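You operate a simulated robot arm through the tools that you are given. There is no shell and no other tool.

Carry out the task below with a simulated robot arm. There is one attempt and no reset: what you move stays moved.

Task
Put things in order on the top of the long steel bench. At the end: the white insulator (marked "W5") from the top of the long steel bench stands where the brown stone stood; the red plug gauge (marked "NO GO") from the top of the long steel bench stands where the clay insulator (marked "U3") stood; the clay insulator from the top of the long steel bench stands where the white insulator stood; the brown stone stands on top of the grey square slab; whatever was shut is shut again. Leave all else as you found it, and nothing knocked over.

It is judged by the outcome, as a careful person would: the job done as asked, and still so three seconds after it is handed in. It fails if anything else is knocked over, pushed out of place, dropped, spilled or broken.

Robot
A 7-joint arm with a two-finger parallel gripper, fixed in place. Base frame: the origin is at the foot of the arm, x ahead of it, y to its left, z up; the work surface is at about z = 0.8. Lengths are in m, angles in degrees, forces in N, time in s.
With the tool pointing down near the work surface it reaches from about 0.3 to 0.7 m from the base axis. Its first joint turns from -66.0 to 66.0 degrees. Payload 1.57 kg.
The TCP is the grasp point between the finger pads, 0.03 m short of the fingertips. In the tool frame z runs along the fingers and y along their closing line. Largest opening 0.11 m; finger width 0.024, thickness 0.012; the body of the gripper, 0.048 by 0.112 m, starts 0.078 m behind the TCP.
Orientation is that of the tool frame in the base frame, as [roll, pitch, yaw] about the fixed x, y, z axes, in that order (R = Rz(yaw) Ry(pitch) Rx(roll)). With the fingers straight down and closing along the base's y, the tool's x points along the base's -x, its y along +y and its z along -z.

Tools
- The arm moves only by the tool servo_tool. Its argument "motion" is a list of rows, each an object of numbers (a shift or turn left out is 0, a gripper value left out holds the last): "dx", "dy", "dz": the shift along the base's x, y, z in m; "ax", "ay", "az": the turn, a rotation vector about the base's x, y, z in degrees; "claw": the opening in per cent of the stroke, from 0 (shut) to 100 (fully open). In form: [{"dx": .., "dy": .., "dz": .., "ax": .., "ay": .., "az": .., "claw": ..}, ...]. A call has 1 to 20 rows; each row shifts and turns the commanded pose from where the row before left it. Each row takes 0.2 s and may step no farther than 0.05 m and 8.6 degrees from the row before; otherwise, or with a gripper value out of range, the whole call is refused. A pose out of reach is approached as far as the arm can. The call stops where the force on the tool passes 40 N (or 10 N more than at its start, if that is more) or the arm is blocked; 0.2 s more then pass. The fingers move at their own pace (about 0.108 m/s each) and stop on an object; they squeeze with about 24 N. The grip force told is the motor's: it shows also when the fingers shut on nothing. Time passes only in rows, and 0.2 s behind the last, so rows that do not move let the fingers close. It gives the time, the measured TCP pose, the force on the tool (base axes), the opening and the grip force at its end, in the units of the frame above (readings bear some noise), with the torque about the TCP (base axes, N m) and any sound that the robot's microphone picked up.
- Cameras (640 x 400 px; columns grow to the right, rows downward): "scene" is fixed at [0.1493, -0.384, 1.3871]; the picture's right is [0.89, -0.45, 0.00], its down [-0.29, -0.58, -0.76] and it looks along [0.35, 0.68, -0.65] (base axes); focal length 356 px, centre (320, 200). "wrist" rides on the gripper at [0.07, 0.016, -0.141] in the tool frame; the picture's right is [-0.23, 0.97, 0.00], its down [-0.85, -0.20, -0.48] and it looks along [-0.47, -0.11, 0.88] (tool axes); focal length 222 px, centre (320, 200). There is no depth. A picture from a camera that has moved, and an enlarged one, comes with that camera's place and axes in the base frame and with its lens. The place of the scene camera against the robot may be out by one fixed shift of up to 0.018 m in any direction.
- grab_frame(camera): a new picture of that camera. No time passes.
- close_up(camera, box): a new picture of the part [left, top, right, bottom] of that camera's present view, enlarged. No time passes.
- sign_off(): hands the job in; it is judged then, once.

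Nothing tells you positions but the pictures and the camera data. Unless the task says otherwise, let go and move clear before handing in.

The tools are called after "Request:" as name(argument=value, ...) on one line, values as JSON. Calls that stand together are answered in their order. servo_tool: Moves the arm, as the interface text tells. Its arguments: {"type":"object","properties":{"motion":{"type":"array","items":{"type":"object","properties":{"dx":{"type":"number"},"dy":{"type":"number"},"dz":{"type":"number"},"ax":{"type":"number"},"ay":{"type":"number"},"az":{"type":"number"},"claw":{"type":"number"}}}}},"required":["motion"]} The other tools are called the same way: grab_frame (camera) takes a picture; close_up (camera, box) takes an enlarged picture of a part of a camera's view; sign_off () hands the job in.

At the start:

```text
time_s: 0.0
ee_pos: [0.4168, -0.0604, 1.0501]
orientation: [-180.0, 0.0, -180.0]
contact_force: [-0.3, -0.1, 0.1]
ft_torque: [-0.02, -0.02, 0.03]
finger_gap: 0.11
finger_force: 0.1
```

scene: 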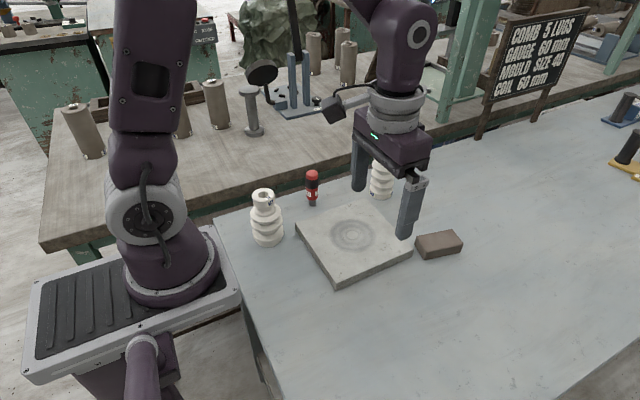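
wrist: 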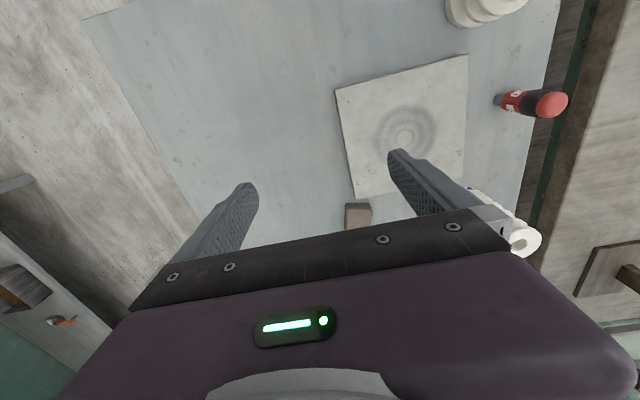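

I see a grey square slab in the middle of the bench, a pale insulator left of it, a red plug gauge behind it, another pale insulator behind the gripper, and a brown stone to the right. I'll look closer to tell which insulator is which before I move.

Request:
close_up(camera="scene", box=[230, 150, 350, 260])

Request:
close_up(camera="scene", box=[340, 140, 480, 270])

Request:
grab_frame(camera="wrist")

```text
3.64 times, centred on (290, 205) of scene
camera zoom: at [0.1493, -0.384, 1.3871], right [0.89, -0.45, 0.0], down [-0.29, -0.58, -0.76], along [0.35, 0.68, -0.65], focal length 1296 px, centre (429, 182)
```

zoom: 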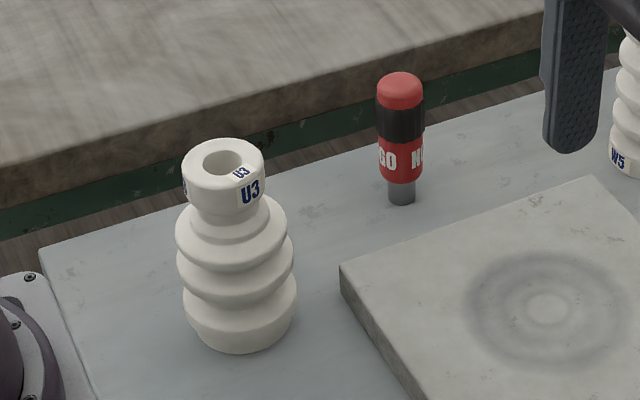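

```text
3.08 times, centred on (410, 205) of scene
camera zoom: at [0.1493, -0.384, 1.3871], right [0.89, -0.45, 0.0], down [-0.29, -0.58, -0.76], along [0.35, 0.68, -0.65], focal length 1097 px, centre (43, 185)
```

zoom: 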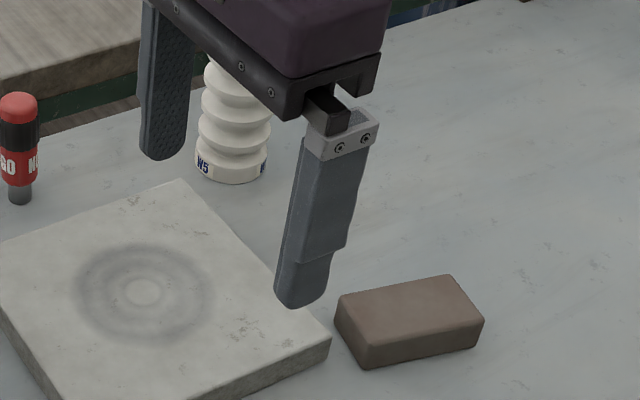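

```text
taken
camera wrist: at [0.3466, -0.0436, 1.1894], right [0.23, 0.97, 0.0], down [0.85, -0.2, 0.48], along [0.47, -0.11, -0.88], focal length 222 px, centre (320, 200)
```

wrist: 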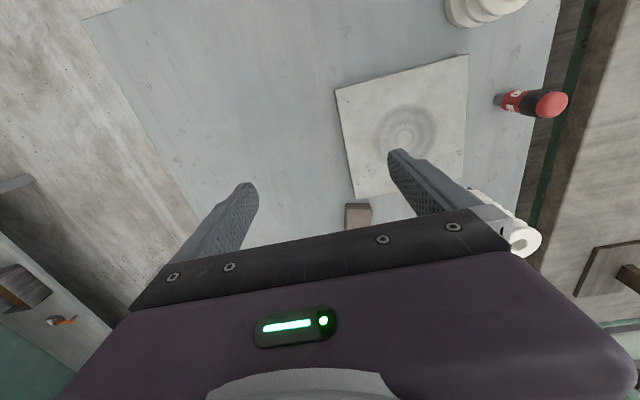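

The insulator by the arm's base is U3 (about 0.30, 0.17) and the one at the back is W5 (about 0.62, 0.18). The gauge is near (0.44, 0.22), the stone near (0.62, -0.03) and the slab centre near (0.46, 0.07). I'll raise the arm and move it across for clear wrist views before I touch anything.

Request:
servo_tool(motion=[{"dz": 0.03}, {"dx": 0.025, "dy": 0.03, "dz": 0.01}, {"dx": 0.025, "dy": 0.035, "dz": 0.01}, {"dx": 0.025, "dy": 0.035}, {"dx": 0.025, "dy": 0.04}, {}])

Request:
grab_frame(camera="wrist")

Request:
grab_frame(camera="scene")

```text
time_s: 1.4
ee_pos: [0.5145, 0.0797, 1.1]
orientation: [180.0, 0.0, -180.0]
contact_force: [-0.3, -0.3, 0.1]
ft_torque: [0.02, -0.02, 0.0]
finger_gap: 0.11
finger_force: 0.0
```

```text
taken
camera wrist: at [0.4459, 0.0978, 1.2397], right [0.23, 0.97, 0.0], down [0.86, -0.2, 0.48], along [0.47, -0.11, -0.88], focal length 222 px, centre (320, 200)
```

wrist: 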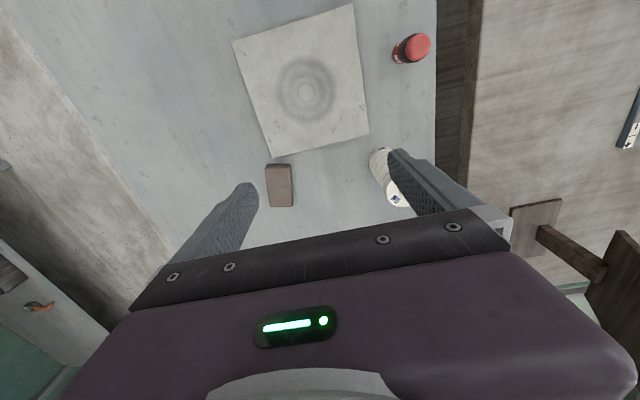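

```text
taken
```

scene: 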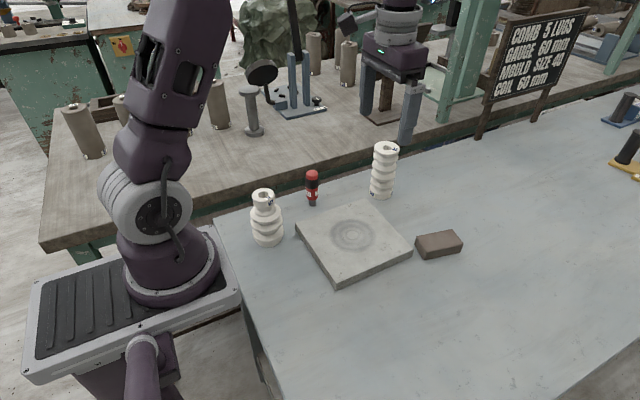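

Request:
close_up(camera="scene", box=[350, 125, 480, 270])

Request:
close_up(camera="wrist", box=[220, 130, 440, 240])

Request:
close_up(camera="wrist", box=[220, 0, 440, 170])

```text
2.76 times, centred on (415, 198) of scene
camera zoom: at [0.1494, -0.384, 1.3871], right [0.89, -0.45, 0.0], down [-0.29, -0.58, -0.76], along [0.35, 0.68, -0.65], focal length 983 px, centre (58, 207)
```

zoom: 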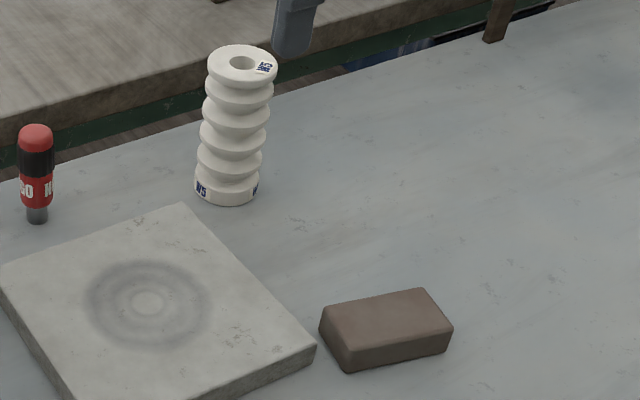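

```text
2.91 times, centred on (330, 185) of wrist
camera zoom: at [0.4459, 0.0978, 1.2397], right [0.23, 0.97, 0.0], down [0.86, -0.2, 0.48], along [0.47, -0.11, -0.88], focal length 646 px, centre (291, 244)
```

zoom: 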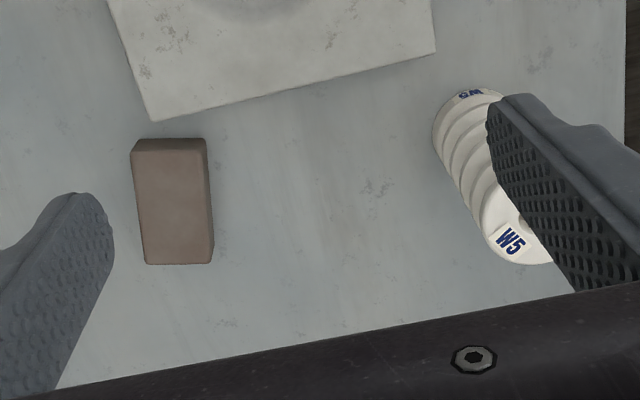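

```text
2.35 times, centred on (330, 85) of wrist
camera zoom: at [0.4459, 0.0978, 1.2397], right [0.23, 0.97, 0.0], down [0.86, -0.2, 0.48], along [0.47, -0.11, -0.88], focal length 523 px, centre (296, 471)
```

zoom: 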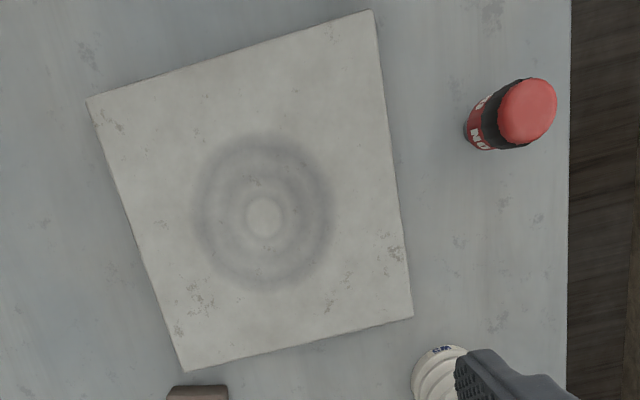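

W5 is a straight ribbed cylinder about 0.14 m tall. The stone centre is near (0.619, -0.027), with its long side turned about -13°. I'll move above the stone, turn to match it and check the alignment.

Request:
servo_tool(motion=[{"dx": 0.026, "dy": -0.0267, "dz": -0.02, "az": -3.3}, {"dx": 0.026, "dy": -0.0267, "dz": -0.02, "az": -3.3}, {"dx": 0.026, "dy": -0.0267, "dz": -0.02, "az": -3.4}, {"dx": 0.0265, "dy": -0.0267, "dz": -0.02, "az": -3.4}, {"dz": -0.04}, {}])

Request:
grab_frame(camera="wrist")

Request:
grab_frame(camera="scene")

```text
time_s: 2.8
ee_pos: [0.6218, -0.0257, 0.9777]
orientation: [180.0, -0.1, 166.6]
contact_force: [-0.6, 0.1, -1.4]
ft_torque: [0.0, -0.04, 0.01]
finger_gap: 0.1102
finger_force: 0.0
```

```text
taken
camera wrist: at [0.5583, 0.0064, 1.118], right [0.45, 0.89, 0.0], down [0.79, -0.39, 0.48], along [0.43, -0.21, -0.88], focal length 222 px, centre (320, 200)
```

wrist: 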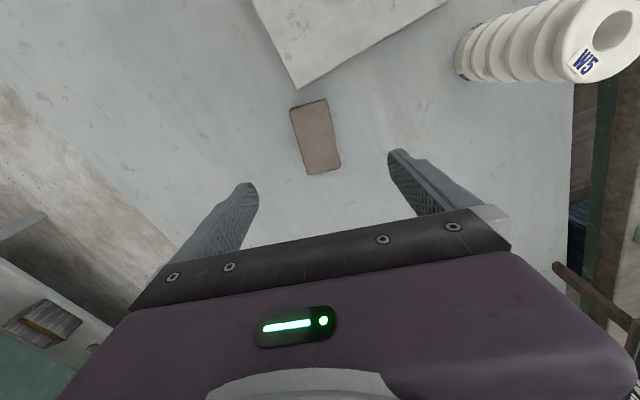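

```text
taken
```

scene: 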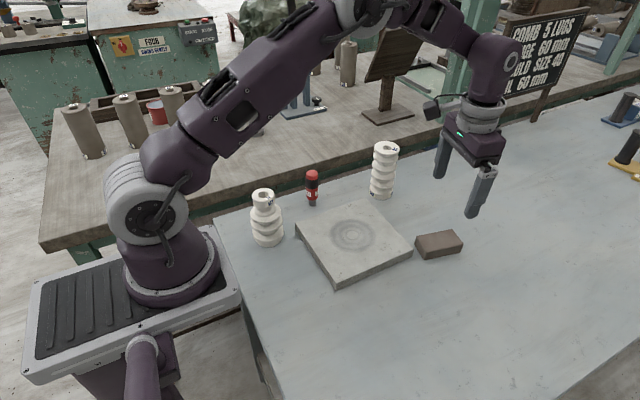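

The stone now sits between the fingers in the wrist view. I'll enlarge it to pin down its position.

Request:
close_up(camera="wrist", box=[240, 60, 400, 200])

Request:
close_up(camera="wrist", box=[440, 0, 640, 120])

Request:
close_up(camera="scene", box=[380, 130, 520, 270])

```text
2.86 times, centred on (320, 130) of wrist
camera zoom: at [0.5583, 0.0064, 1.118], right [0.45, 0.89, 0.0], down [0.79, -0.39, 0.48], along [0.43, -0.21, -0.88], focal length 635 px, centre (320, 400)
```

zoom: 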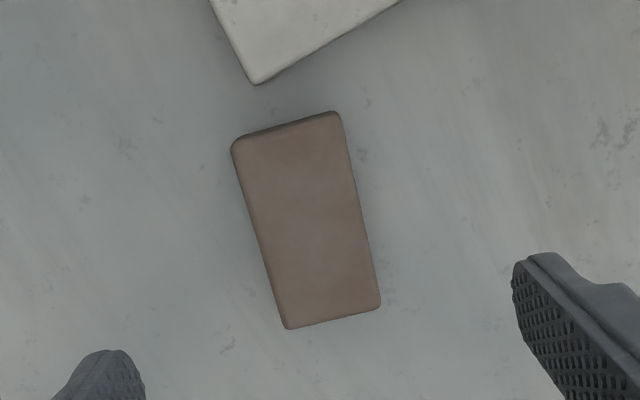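

```text
3.20 times, centred on (540, 60) of wrist
camera zoom: at [0.5583, 0.0064, 1.118], right [0.45, 0.89, 0.0], down [0.79, -0.39, 0.48], along [0.43, -0.21, -0.88], focal length 711 px, centre (-384, 648)
```

zoom: 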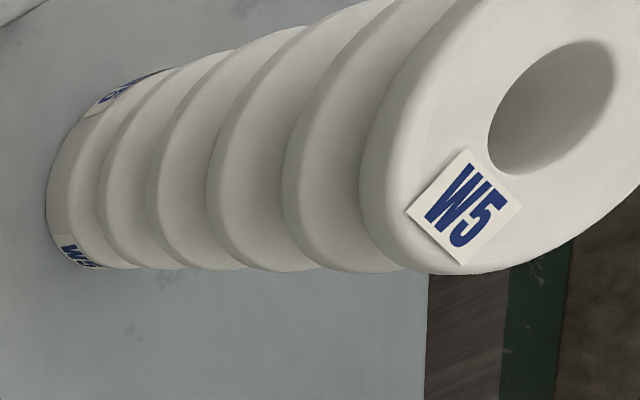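

```text
2.86 times, centred on (450, 200) of scene
camera zoom: at [0.1493, -0.384, 1.3871], right [0.89, -0.45, 0.0], down [-0.29, -0.58, -0.76], along [0.35, 0.68, -0.65], focal length 1018 px, centre (-51, 200)
```

zoom: 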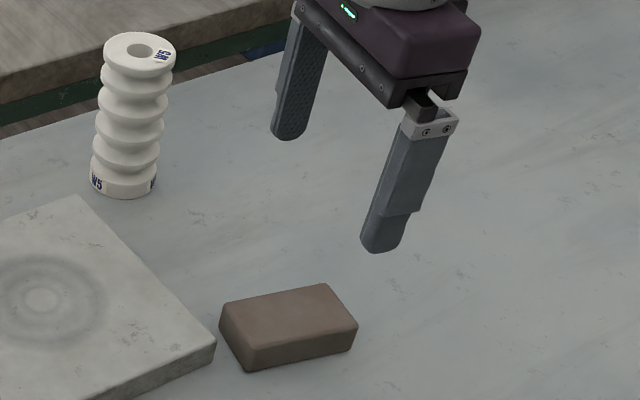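

Refined, the stone's centre is about (0.621, -0.028) with a yaw of about -12.5°. I'll lower onto it with the fingers open.

Request:
servo_tool(motion=[{"dz": -0.04, "az": 0.9, "dy": -0.001}, {"dz": -0.04}, {"dz": -0.03}, {"dz": -0.02}, {"dz": -0.008}, {}])

Request:
grab_frame(camera="wrist")

Request:
close_up(camera="scene", box=[380, 150, 520, 290])

```text
time_s: 4.2
ee_pos: [0.6222, -0.0289, 0.8412]
orientation: [-180.0, 0.2, 167.4]
contact_force: [-1.0, -0.8, -0.3]
ft_torque: [0.03, 0.01, 0.01]
finger_gap: 0.1102
finger_force: 0.0
```

```text
taken
camera wrist: at [0.5567, 0.0033, 0.9806], right [0.43, 0.9, 0.0], down [0.79, -0.38, 0.48], along [0.43, -0.21, -0.88], focal length 222 px, centre (320, 200)
```

wrist: 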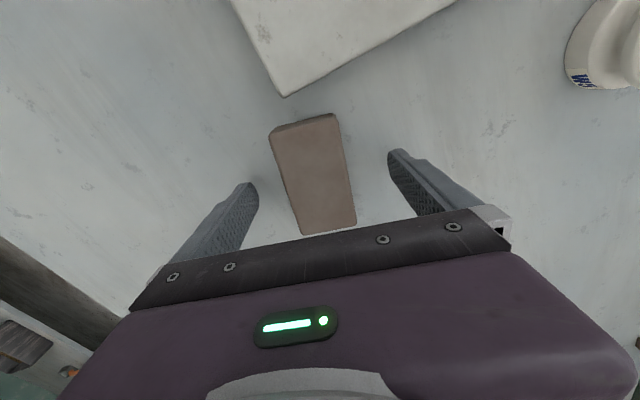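

```text
2.86 times, centred on (450, 220) of scene
camera zoom: at [0.1493, -0.384, 1.3871], right [0.89, -0.45, 0.0], down [-0.29, -0.58, -0.76], along [0.35, 0.68, -0.65], focal length 1018 px, centre (-51, 143)
```

zoom: 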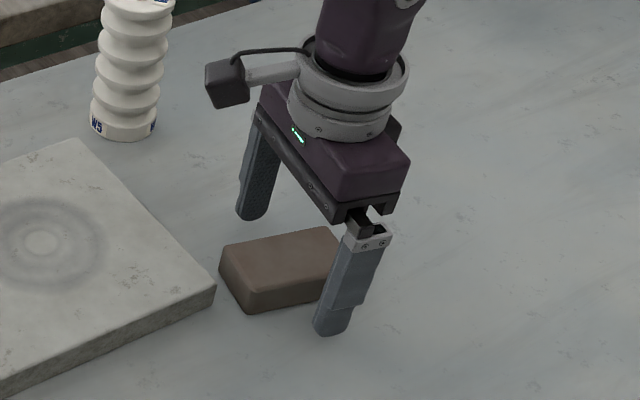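

The stone is centred between the fingers. I'll lower a few mm more and close.

Request:
servo_tool(motion=[{"dz": -0.003}, {"dz": -0.003}, {"claw": 50}, {"claw": 50}, {"claw": 35}, {"claw": 0}, {}, {}, {}])

Request:
grab_frame(camera="wrist")

```text
time_s: 6.2
ee_pos: [0.6213, -0.0278, 0.8346]
orientation: [-179.9, 0.0, 167.5]
contact_force: [0.6, 0.2, 0.0]
ft_torque: [-0.06, -0.02, -0.02]
finger_gap: 0.0494
finger_force: 23.6
```

```text
taken
camera wrist: at [0.5569, 0.0043, 0.9748], right [0.43, 0.9, 0.0], down [0.79, -0.38, 0.48], along [0.43, -0.21, -0.88], focal length 222 px, centre (320, 200)
```

wrist: 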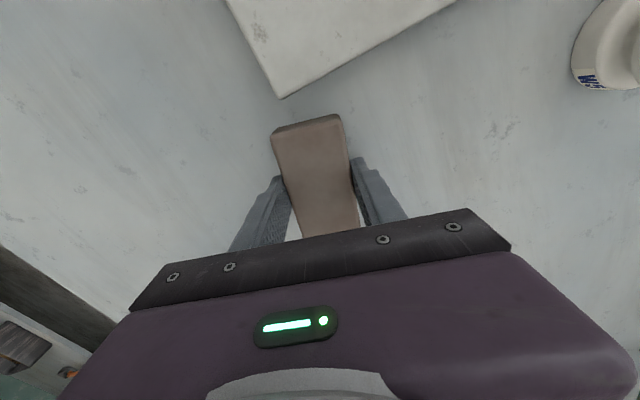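

The stone is gripped at 49 mm. I'll lift it straight up and check the hold.

Request:
servo_tool(motion=[{"dz": 0.01}, {"dz": 0.02}, {"dz": 0.03}, {"dz": 0.03}, {}])

Request:
grab_frame(camera="wrist")

Request:
close_up(camera="scene", box=[280, 130, 520, 300])

```text
time_s: 7.4
ee_pos: [0.62, -0.0296, 0.9265]
orientation: [-180.0, 0.1, 167.5]
contact_force: [0.0, -0.2, -3.0]
ft_torque: [0.02, 0.03, 0.0]
finger_gap: 0.0498
finger_force: 23.2
```

```text
taken
camera wrist: at [0.556, 0.0017, 1.0662], right [0.43, 0.9, 0.0], down [0.79, -0.38, 0.48], along [0.43, -0.21, -0.88], focal length 222 px, centre (320, 200)
```

wrist: 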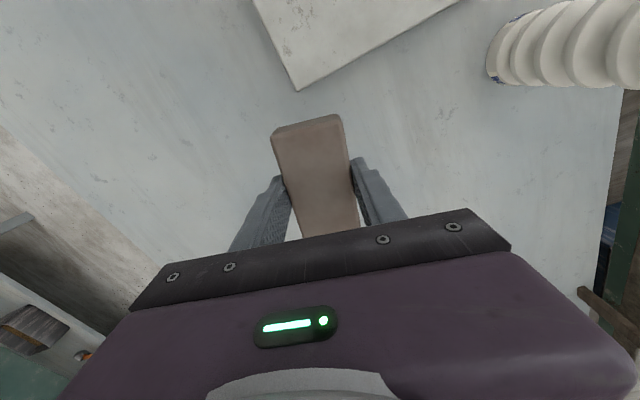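

```text
2.35 times, centred on (400, 215) of scene
camera zoom: at [0.1494, -0.384, 1.3871], right [0.89, -0.45, 0.0], down [-0.29, -0.58, -0.76], along [0.35, 0.68, -0.65], focal length 839 px, centre (132, 165)
```

zoom: 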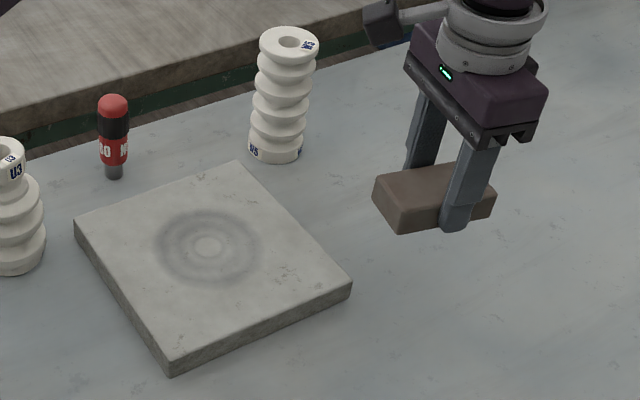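

The stone is held level and weighs about 0.3 kg. I'll carry it over the slab's centre (0.46, 0.07) and lower to just above the surface.

Request:
servo_tool(motion=[{"dx": -0.016, "dy": 0.01}, {"dx": -0.032, "dy": 0.0195}, {"dx": -0.032, "dy": 0.0195}, {"dx": -0.032, "dy": 0.0195}, {"dx": -0.032, "dy": 0.0195}, {"dx": -0.0165, "dy": 0.01}, {}, {"dz": -0.03}, {"dz": -0.02}, {"dz": -0.012}, {}])

Request:
grab_frame(camera="wrist")

Request:
close_up(camera="scene", box=[270, 150, 450, 300])

```text
time_s: 9.8
ee_pos: [0.4621, 0.0696, 0.8645]
orientation: [180.0, 0.1, 167.5]
contact_force: [0.1, -0.1, -2.6]
ft_torque: [-0.03, 0.02, -0.01]
finger_gap: 0.0498
finger_force: 24.1
```

```text
taken
camera wrist: at [0.3962, 0.1011, 1.004], right [0.43, 0.9, 0.0], down [0.79, -0.38, 0.48], along [0.43, -0.21, -0.88], focal length 222 px, centre (320, 200)
```

wrist: 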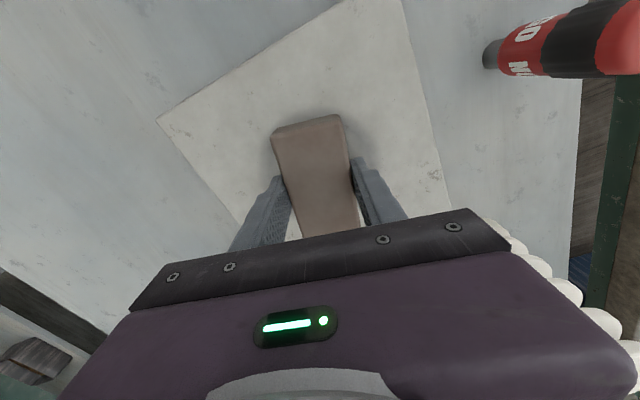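

```text
2.67 times, centred on (360, 225) of scene
camera zoom: at [0.1494, -0.384, 1.3871], right [0.89, -0.45, 0.0], down [-0.29, -0.58, -0.76], along [0.35, 0.68, -0.65], focal length 950 px, centre (213, 133)
```

zoom: 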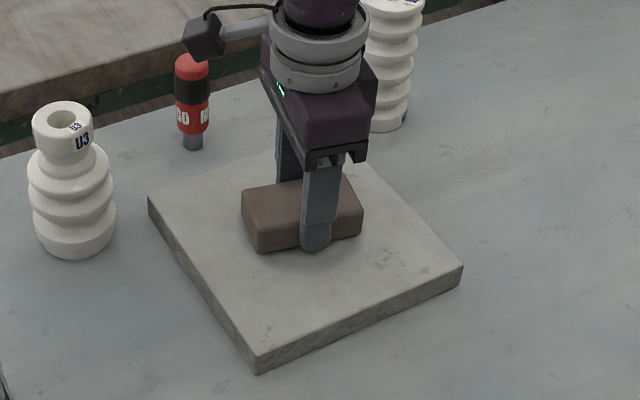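

The stone is just above the slab. I'll lower it in small steps and watch for contact.

Request:
servo_tool(motion=[{"dz": -0.002}, {"dz": -0.002}, {}])

```text
time_s: 10.6
ee_pos: [0.4608, 0.0698, 0.8613]
orientation: [180.0, 0.1, 167.5]
contact_force: [-2.1, -3.3, 19.0]
ft_torque: [-0.11, 0.05, -0.02]
finger_gap: 0.0494
finger_force: 23.8
```

The stone has touched the slab. I'll take off the excess pressure, open the fingers and rise straight up.

Request:
servo_tool(motion=[{"dz": 0.001}, {"claw": 60}, {"claw": 75}, {}, {}, {"dz": 0.02}, {"dz": 0.04}, {"dz": 0.05}, {"dz": 0.05}, {"claw": 100}])

Request:
grab_frame(camera="wrist")

Request:
close_up(camera="scene", box=[230, 120, 490, 300])

```text
time_s: 12.8
ee_pos: [0.4615, 0.0694, 1.0196]
orientation: [-180.0, 0.0, 167.5]
contact_force: [0.3, 0.9, -0.1]
ft_torque: [-0.02, 0.0, -0.02]
finger_gap: 0.1099
finger_force: 0.1
```

```text
taken
camera wrist: at [0.3971, 0.1014, 1.1594], right [0.43, 0.9, 0.0], down [0.79, -0.38, 0.48], along [0.43, -0.21, -0.88], focal length 222 px, centre (320, 200)
```

wrist: 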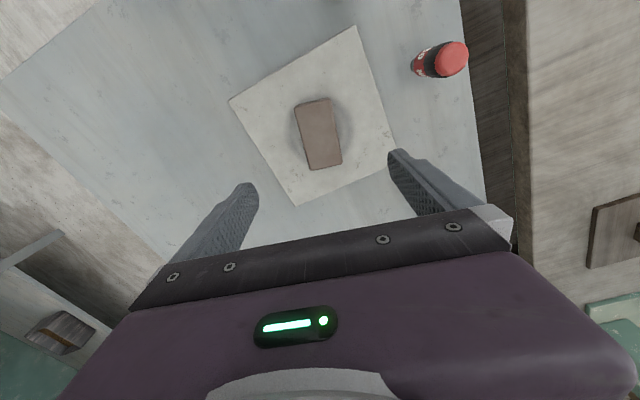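

```text
2.22 times, centred on (360, 210) of scene
camera zoom: at [0.1493, -0.384, 1.3871], right [0.89, -0.45, 0.0], down [-0.29, -0.58, -0.76], along [0.35, 0.68, -0.65], focal length 792 px, centre (231, 178)
```

zoom: 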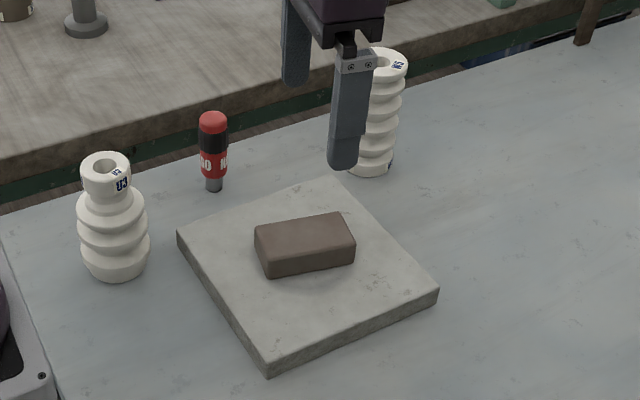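

The stone stands level at the slab's centre and its old spot is free. Next is W5: I'll move above it with the fingers square to the base.

Request:
servo_tool(motion=[{"dx": 0.0278, "dy": 0.022, "dz": 0.02, "az": 2.5}, {"dx": 0.0278, "dy": 0.022, "dz": 0.02, "az": 2.5}, {"dx": 0.0278, "dy": 0.022, "dz": 0.02, "az": 2.5}, {"dx": 0.0278, "dy": 0.022, "az": 2.5}, {"dx": 0.0278, "dy": 0.022, "az": 2.5}, {}])

Request:
grab_frame(camera="wrist")

Request:
close_up(camera="wrist", box=[240, 90, 440, 240])

Request:
close_up(camera="scene", box=[230, 120, 490, 300])

```text
time_s: 14.2
ee_pos: [0.6, 0.1804, 1.082]
orientation: [180.0, 0.0, -180.0]
contact_force: [-0.5, -0.3, 0.2]
ft_torque: [0.0, -0.04, 0.03]
finger_gap: 0.1101
finger_force: 0.0
```

```text
taken
camera wrist: at [0.5299, 0.1964, 1.2215], right [0.23, 0.97, 0.0], down [0.86, -0.2, 0.48], along [0.47, -0.11, -0.88], focal length 222 px, centre (320, 200)
```

wrist: 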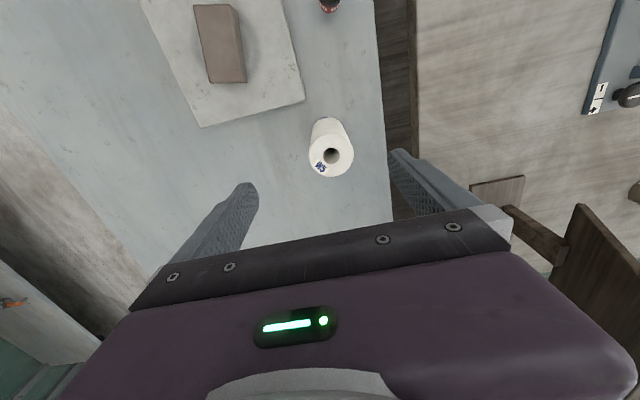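

```text
2.67 times, centred on (340, 165) of wrist
camera zoom: at [0.5299, 0.1964, 1.2215], right [0.23, 0.97, 0.0], down [0.86, -0.2, 0.48], along [0.47, -0.11, -0.88], focal length 592 px, centre (267, 293)
```

zoom: 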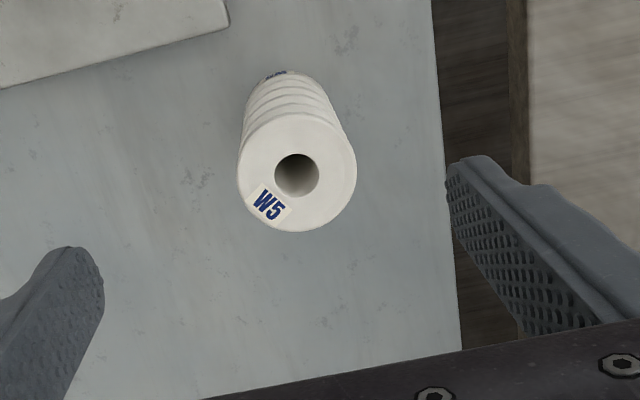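

```text
2.22 times, centred on (360, 210) of scene
camera zoom: at [0.1494, -0.384, 1.3871], right [0.89, -0.45, 0.0], down [-0.29, -0.58, -0.76], along [0.35, 0.68, -0.65], focal length 792 px, centre (231, 178)
```

zoom: 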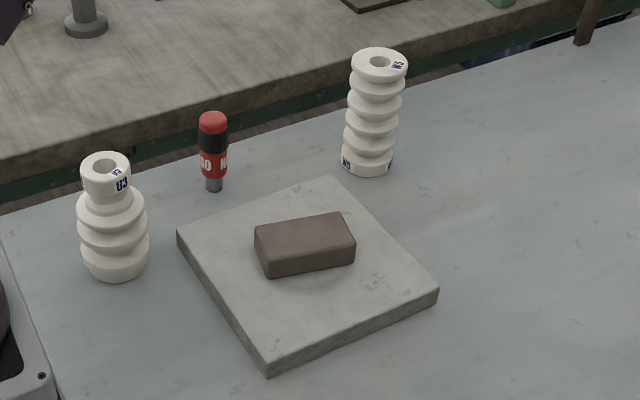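

Seen from above, W5's axis is near (0.617, 0.190). I'll centre over it, drop partway with the fingertips still above it and check again.

Request:
servo_tool(motion=[{"dx": 0.0172, "dy": 0.0107, "dz": -0.02}, {"dz": -0.03}, {"dz": -0.03}, {}])

Request:
close_up(camera="wrist", box=[200, 60, 480, 260])

Request:
close_up(camera="scene", box=[330, 60, 490, 220])

```text
time_s: 15.2
ee_pos: [0.619, 0.1904, 1.0023]
orientation: [180.0, 0.0, -179.9]
contact_force: [0.2, -0.3, 0.0]
ft_torque: [-0.01, 0.01, -0.01]
finger_gap: 0.1101
finger_force: 0.0
```

```text
2.00 times, centred on (340, 160) of wrist
camera zoom: at [0.5488, 0.2074, 1.1419], right [0.23, 0.97, 0.0], down [0.86, -0.2, 0.48], along [0.47, -0.11, -0.88], focal length 444 px, centre (280, 280)
```

zoom: 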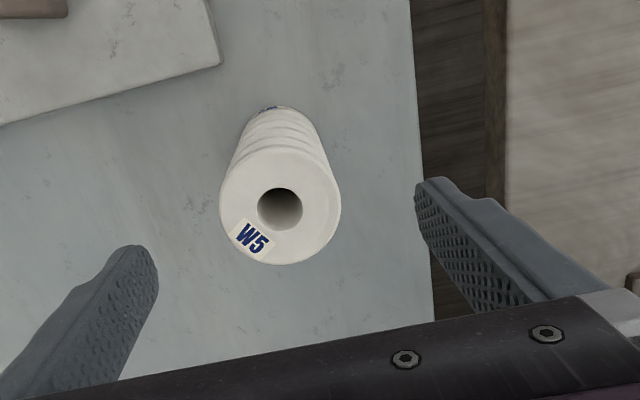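

```text
2.50 times, centred on (410, 140) of scene
camera zoom: at [0.1493, -0.384, 1.3871], right [0.89, -0.45, 0.0], down [-0.29, -0.58, -0.76], along [0.35, 0.68, -0.65], focal length 891 px, centre (95, 350)
```

zoom: 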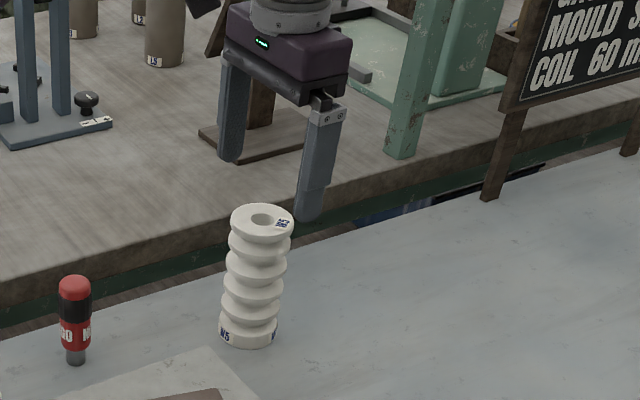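

W5 is centred between the fingers at about (0.618, 0.191), with roughly 26 mm clear on each side. I'll lower around it to mid-height.

Request:
servo_tool(motion=[{"dz": -0.03, "dx": 0.0005, "dy": 0.0005}, {"dz": -0.03}, {"dz": -0.03}, {"dz": -0.02}, {"dz": -0.013}, {}])

Request:
grab_frame(camera="wrist")

Request:
close_up(camera="scene", box=[330, 90, 490, 250])

```text
time_s: 16.6
ee_pos: [0.6153, 0.1914, 0.8791]
orientation: [-180.0, -0.1, -180.0]
contact_force: [-0.5, 0.5, 0.9]
ft_torque: [-0.01, -0.01, 0.03]
finger_gap: 0.1101
finger_force: 0.0
```

```text
taken
camera wrist: at [0.5459, 0.2082, 1.0177], right [0.23, 0.97, 0.0], down [0.86, -0.2, 0.48], along [0.47, -0.11, -0.88], focal length 222 px, centre (320, 200)
```

wrist: 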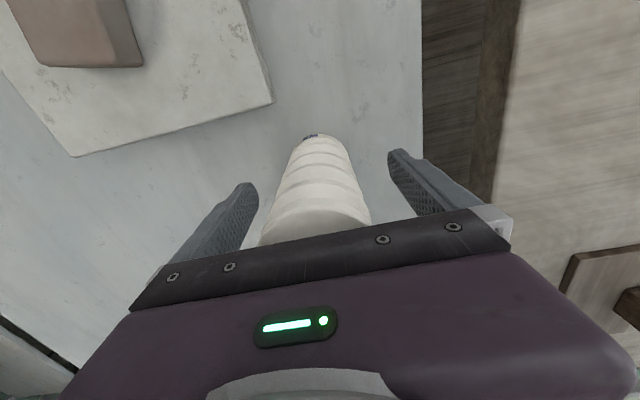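

```text
2.50 times, centred on (410, 170) of scene
camera zoom: at [0.1493, -0.384, 1.3871], right [0.89, -0.45, 0.0], down [-0.29, -0.58, -0.76], along [0.35, 0.68, -0.65], focal length 891 px, centre (95, 275)
```

zoom: 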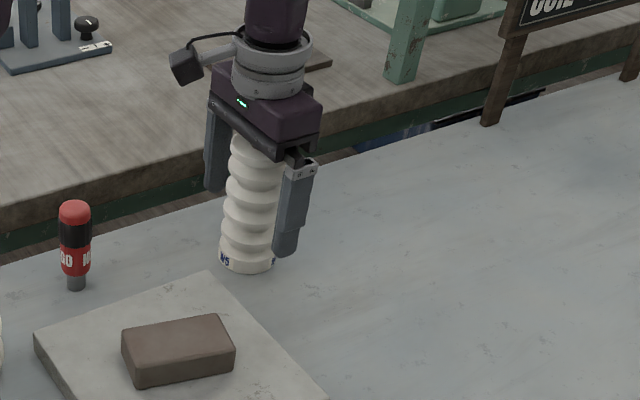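

No contact so far, and W5 is between the pads. I'll close the grip gently.

Request:
servo_tool(motion=[{"claw": 65}, {"claw": 58}, {"claw": 50}, {"claw": 40}, {"claw": 0}, {}, {}])

Request:
grab_frame(camera="wrist")

Request:
close_up(camera="scene", box=[330, 90, 490, 250])

```text
time_s: 18.2
ee_pos: [0.6159, 0.1922, 0.878]
orientation: [-180.0, 0.0, 180.0]
contact_force: [1.0, -1.7, 0.4]
ft_torque: [0.01, -0.02, -0.02]
finger_gap: 0.0594
finger_force: 23.9
```

```text
taken
camera wrist: at [0.546, 0.2082, 1.018], right [0.23, 0.97, 0.0], down [0.85, -0.2, 0.48], along [0.47, -0.11, -0.88], focal length 222 px, centre (320, 200)
```

wrist: 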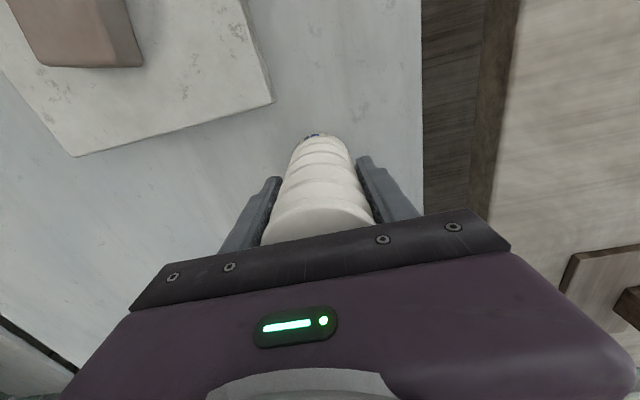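

```text
2.50 times, centred on (410, 170) of scene
camera zoom: at [0.1494, -0.384, 1.3871], right [0.89, -0.45, 0.0], down [-0.29, -0.58, -0.76], along [0.35, 0.68, -0.65], focal length 891 px, centre (95, 275)
```

zoom: 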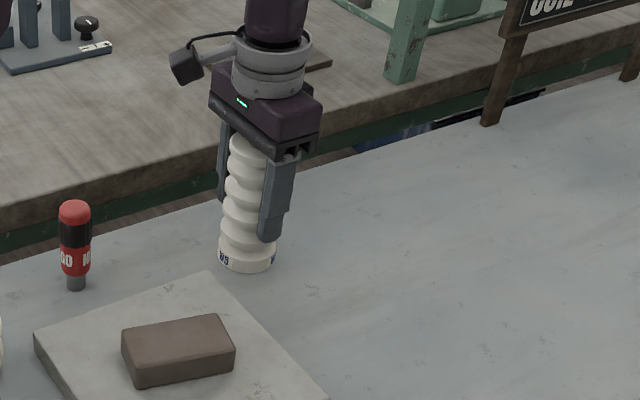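

W5 is held at 59 mm. I'll lift slowly and check that it doesn't slip or tilt.

Request:
servo_tool(motion=[{"dz": 0.01}, {"dz": 0.02}, {"dz": 0.03}, {}])

Request:
grab_frame(camera="wrist")

Request:
close_up(camera="scene", box=[330, 80, 490, 240])

```text
time_s: 19.2
ee_pos: [0.6158, 0.1908, 0.938]
orientation: [180.0, 0.1, -180.0]
contact_force: [-0.4, -0.3, -6.0]
ft_torque: [0.03, -0.02, 0.02]
finger_gap: 0.0597
finger_force: 23.7
```

```text
taken
camera wrist: at [0.5464, 0.2073, 1.0775], right [0.23, 0.97, 0.0], down [0.86, -0.2, 0.48], along [0.47, -0.11, -0.88], focal length 222 px, centre (320, 200)
```

wrist: 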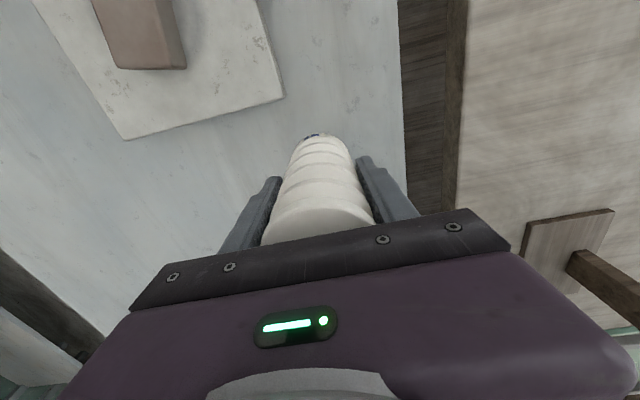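

```text
2.50 times, centred on (410, 160) of scene
camera zoom: at [0.1494, -0.384, 1.3871], right [0.89, -0.45, 0.0], down [-0.3, -0.58, -0.76], along [0.34, 0.68, -0.65], focal length 891 px, centre (95, 300)
```

zoom: 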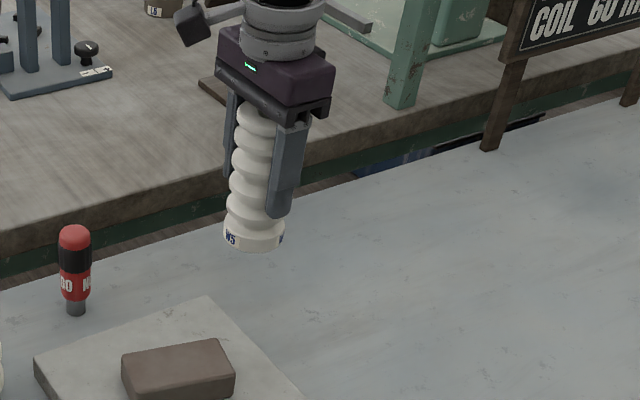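

W5 hangs straight and weighs about 0.6 kg. I'll carry it across to the stone's old spot (0.621, -0.028) and lower it to just above the bench.

Request:
servo_tool(motion=[{"dy": -0.015, "dx": 0.0005}, {"dy": -0.03, "dx": 0.0005}, {"dy": -0.04, "dx": 0.0005}, {"dy": -0.04, "dx": 0.0005}, {"dy": -0.04, "dx": 0.0005}, {"dy": -0.03, "dx": 0.0005}, {"dy": -0.016, "dx": 0.0005}, {"dy": -0.008}, {}, {"dz": -0.025}, {"dz": -0.02}, {"dz": -0.01}, {}])

Request:
grab_frame(camera="wrist")

Request:
close_up(camera="scene", box=[380, 110, 540, 270])

```text
time_s: 22.0
ee_pos: [0.6222, -0.0294, 0.8825]
orientation: [-180.0, 0.0, -180.0]
contact_force: [0.0, 0.6, -5.2]
ft_torque: [0.0, -0.01, -0.01]
finger_gap: 0.06
finger_force: 24.1
```

```text
taken
camera wrist: at [0.5514, -0.012, 1.0221], right [0.23, 0.97, 0.0], down [0.86, -0.2, 0.48], along [0.47, -0.11, -0.88], focal length 222 px, centre (320, 200)
```

wrist: 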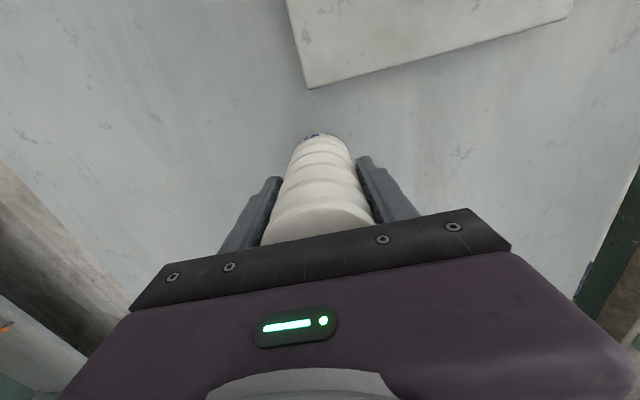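

```text
2.50 times, centred on (460, 190) of scene
camera zoom: at [0.1494, -0.384, 1.3871], right [0.89, -0.45, 0.0], down [-0.3, -0.58, -0.76], along [0.34, 0.68, -0.65], focal length 891 px, centre (-30, 225)
```

zoom: 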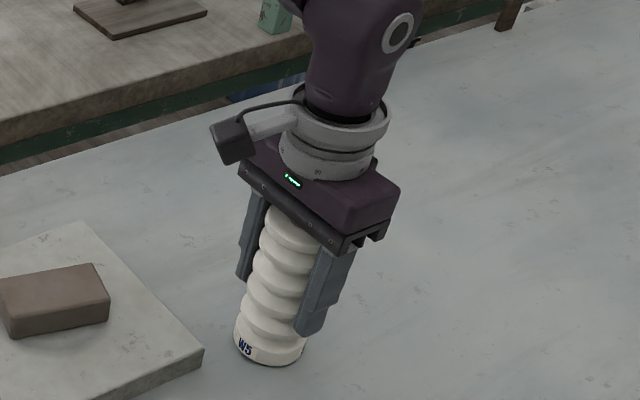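

W5 is upright over the stone's old spot, a few mm above the bench. I'll lower it in small steps until it touches.

Request:
servo_tool(motion=[{"dz": -0.002}, {"dz": -0.002}, {}])

```text
time_s: 22.8
ee_pos: [0.6212, -0.0283, 0.8785]
orientation: [180.0, 0.0, -180.0]
contact_force: [0.5, -0.6, -3.7]
ft_torque: [0.02, 0.02, 0.0]
finger_gap: 0.0598
finger_force: 24.1
```

Request:
servo_tool(motion=[{"dz": -0.001}, {}])

```text
time_s: 23.4
ee_pos: [0.6215, -0.0291, 0.8788]
orientation: [179.9, 0.1, -180.0]
contact_force: [-5.3, -1.0, 14.7]
ft_torque: [0.2, 0.34, -0.09]
finger_gap: 0.0597
finger_force: 23.5
```

W5 is on the bench. I'll ease off half a millimetre, open and rise clear.

Request:
servo_tool(motion=[{"dz": 0.0007}, {"claw": 60}, {"claw": 80}, {"claw": 100}, {}, {}])

Request:
grab_frame(camera="wrist")

Request:
close_up(camera="scene", box=[380, 110, 540, 270])

```text
time_s: 24.8
ee_pos: [0.6216, -0.0285, 0.8772]
orientation: [179.9, -0.1, -180.0]
contact_force: [0.0, -0.7, -0.6]
ft_torque: [-0.04, -0.01, 0.0]
finger_gap: 0.1101
finger_force: 0.1
```

```text
taken
camera wrist: at [0.5512, -0.0116, 1.0182], right [0.23, 0.97, 0.0], down [0.85, -0.2, 0.48], along [0.47, -0.11, -0.88], focal length 222 px, centre (320, 200)
```

wrist: 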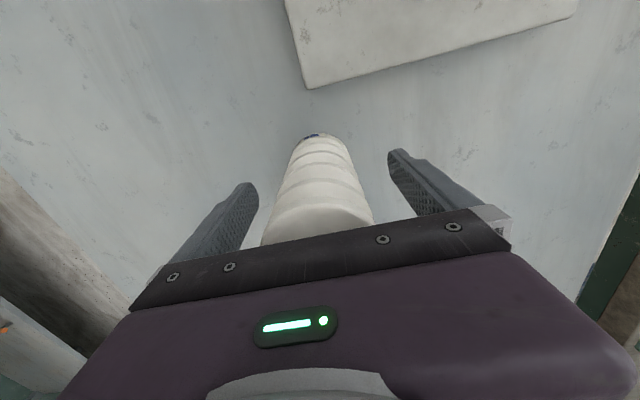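

```text
2.50 times, centred on (460, 190) of scene
camera zoom: at [0.1493, -0.384, 1.3871], right [0.89, -0.45, 0.0], down [-0.29, -0.58, -0.76], along [0.35, 0.68, -0.65], focal length 891 px, centre (-30, 225)
```

zoom: 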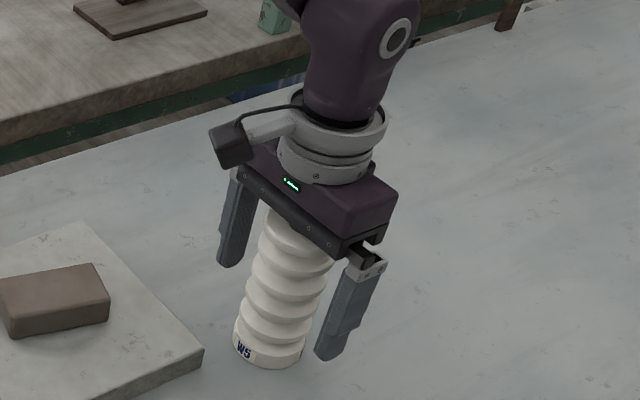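

W5 stands free. I'll rise clear and then move to a vantage point over U3.

Request:
servo_tool(motion=[{"dz": 0.02}, {"dz": 0.04}, {"dz": 0.05}, {"dz": 0.05}, {"dz": 0.02}, {"dx": -0.02, "dy": 0.012}, {"dx": -0.035, "dy": 0.02}, {"dx": -0.035, "dy": 0.02}, {"dx": -0.035, "dy": 0.02}, {"dx": -0.035, "dy": 0.02}, {"dx": -0.035, "dy": 0.02}, {"dx": -0.035, "dy": 0.02}, {"dx": -0.031, "dy": 0.016}, {}])

Request:
grab_frame(camera="wrist")

Request:
grab_frame(camera="scene")

```text
time_s: 27.8
ee_pos: [0.3596, 0.1174, 1.0579]
orientation: [-179.9, -0.1, -180.0]
contact_force: [0.2, 0.4, -0.2]
ft_torque: [0.01, 0.01, 0.02]
finger_gap: 0.11
finger_force: 0.0
```

```text
taken
camera wrist: at [0.2893, 0.1353, 1.1982], right [0.23, 0.97, 0.0], down [0.85, -0.2, 0.48], along [0.47, -0.11, -0.88], focal length 222 px, centre (320, 200)
```

wrist: 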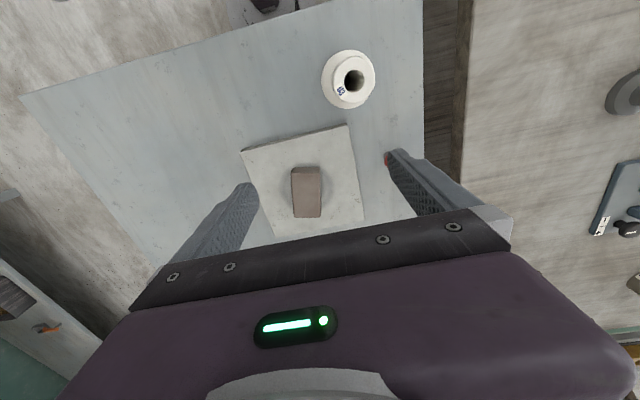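

```text
taken
```

scene: 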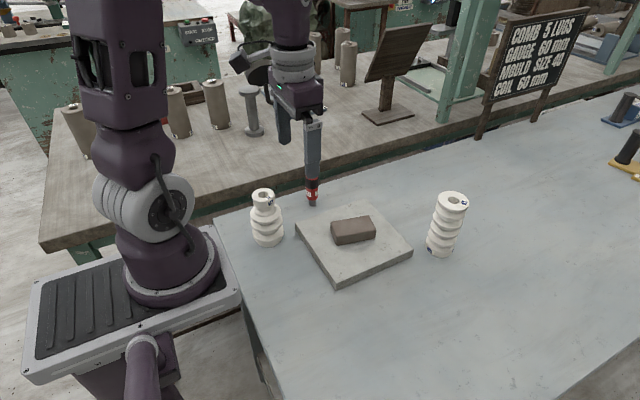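

Request:
close_up(camera="wrist", box=[270, 30, 430, 140])

Request:
close_up(camera="scene", box=[380, 170, 500, 280])

Request:
close_up(camera="scene", box=[220, 170, 340, 270])

```text
3.64 times, centred on (350, 85) of wrist
camera zoom: at [0.2893, 0.1353, 1.1982], right [0.23, 0.97, 0.0], down [0.85, -0.2, 0.48], along [0.47, -0.11, -0.88], focal length 808 px, centre (211, 618)
```

zoom: 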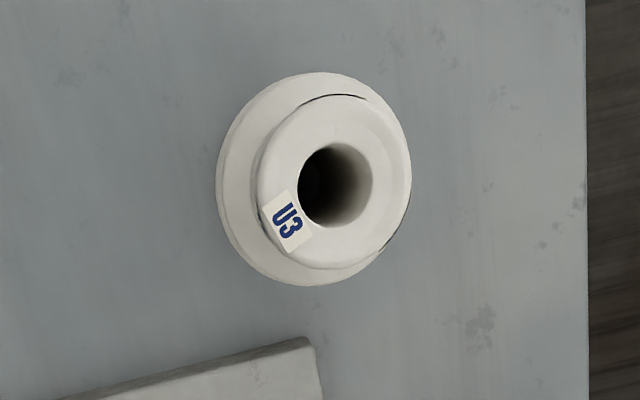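

```text
3.64 times, centred on (440, 225) of scene
camera zoom: at [0.1493, -0.384, 1.3871], right [0.89, -0.45, 0.0], down [-0.29, -0.58, -0.76], along [0.35, 0.68, -0.65], focal length 1296 px, centre (-116, 109)
```

zoom: 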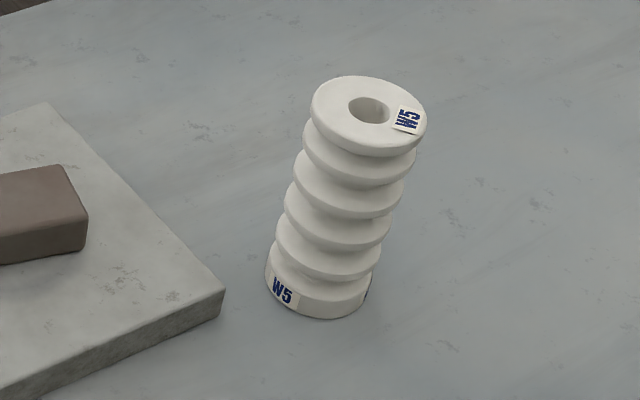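

```text
4.00 times, centred on (280, 220) of scene
camera zoom: at [0.1493, -0.384, 1.3871], right [0.89, -0.45, 0.0], down [-0.29, -0.58, -0.76], along [0.35, 0.68, -0.65], focal length 1426 px, centre (480, 120)
```

zoom: 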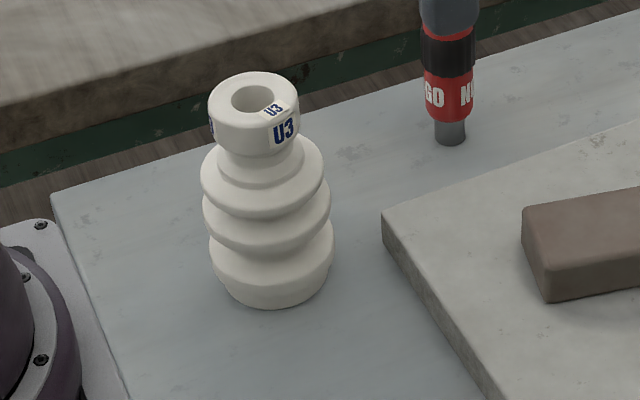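

W5 stands upright at the stone's old spot. U3's axis is near (0.3005, 0.171) and its top rim is about 45 mm across. I'll move over it and check the alignment before gripping the rim.

Request:
servo_tool(motion=[{"dx": -0.02, "dy": 0.017, "dz": -0.01}, {"dx": -0.02, "dy": 0.017, "dz": -0.01}, {"dx": -0.0195, "dy": 0.0165, "dz": -0.01}, {"dz": -0.02}, {"dz": -0.01}, {}])

Request:
grab_frame(camera="wrist")

Request:
close_up(camera="scene", box=[200, 100, 360, 270])

```text
time_s: 29.2
ee_pos: [0.3006, 0.1714, 0.9979]
orientation: [180.0, -0.1, 179.9]
contact_force: [0.1, -0.6, 0.4]
ft_torque: [0.02, 0.0, 0.01]
finger_gap: 0.1101
finger_force: 0.1
```

```text
taken
camera wrist: at [0.2312, 0.1869, 1.1375], right [0.23, 0.97, 0.0], down [0.86, -0.2, 0.48], along [0.47, -0.11, -0.88], focal length 222 px, centre (320, 200)
```

wrist: 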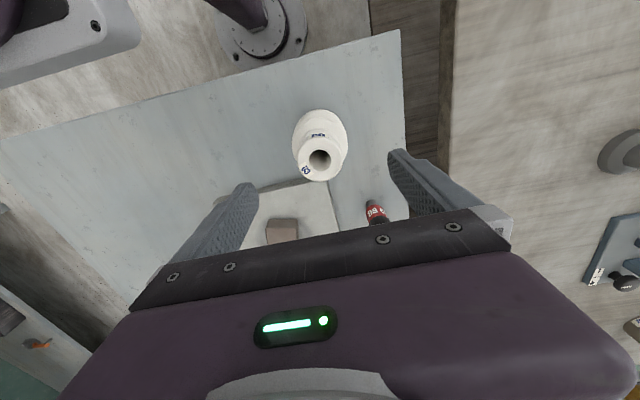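

```text
2.35 times, centred on (280, 185) of scene
camera zoom: at [0.1493, -0.384, 1.3871], right [0.89, -0.45, 0.0], down [-0.29, -0.58, -0.76], along [0.35, 0.68, -0.65], focal length 839 px, centre (414, 235)
```

zoom: 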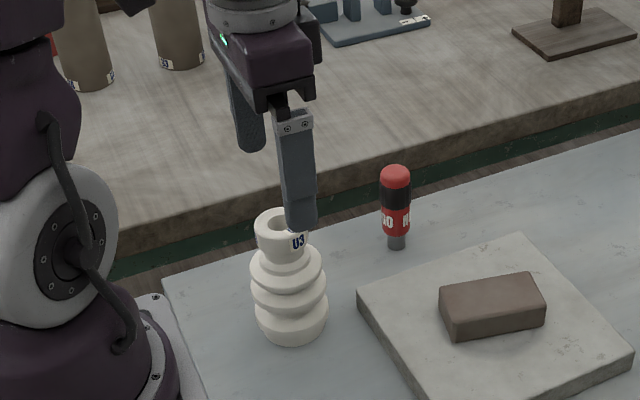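

Request:
close_up(camera="wrist", box=[240, 80, 420, 220])

```text
2.86 times, centred on (330, 150) of wrist
camera zoom: at [0.2312, 0.1869, 1.1375], right [0.23, 0.97, 0.0], down [0.86, -0.2, 0.48], along [0.47, -0.11, -0.88], focal length 635 px, centre (291, 343)
```

zoom: 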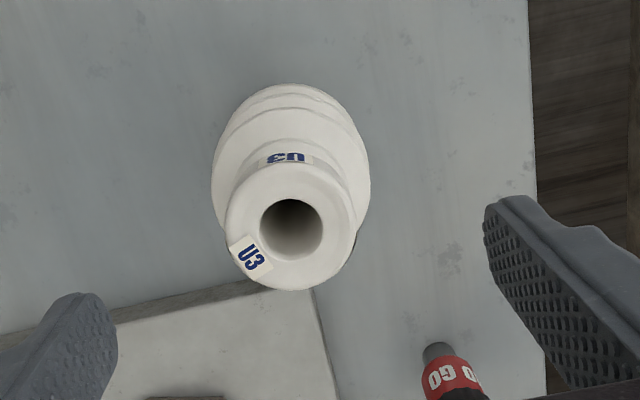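

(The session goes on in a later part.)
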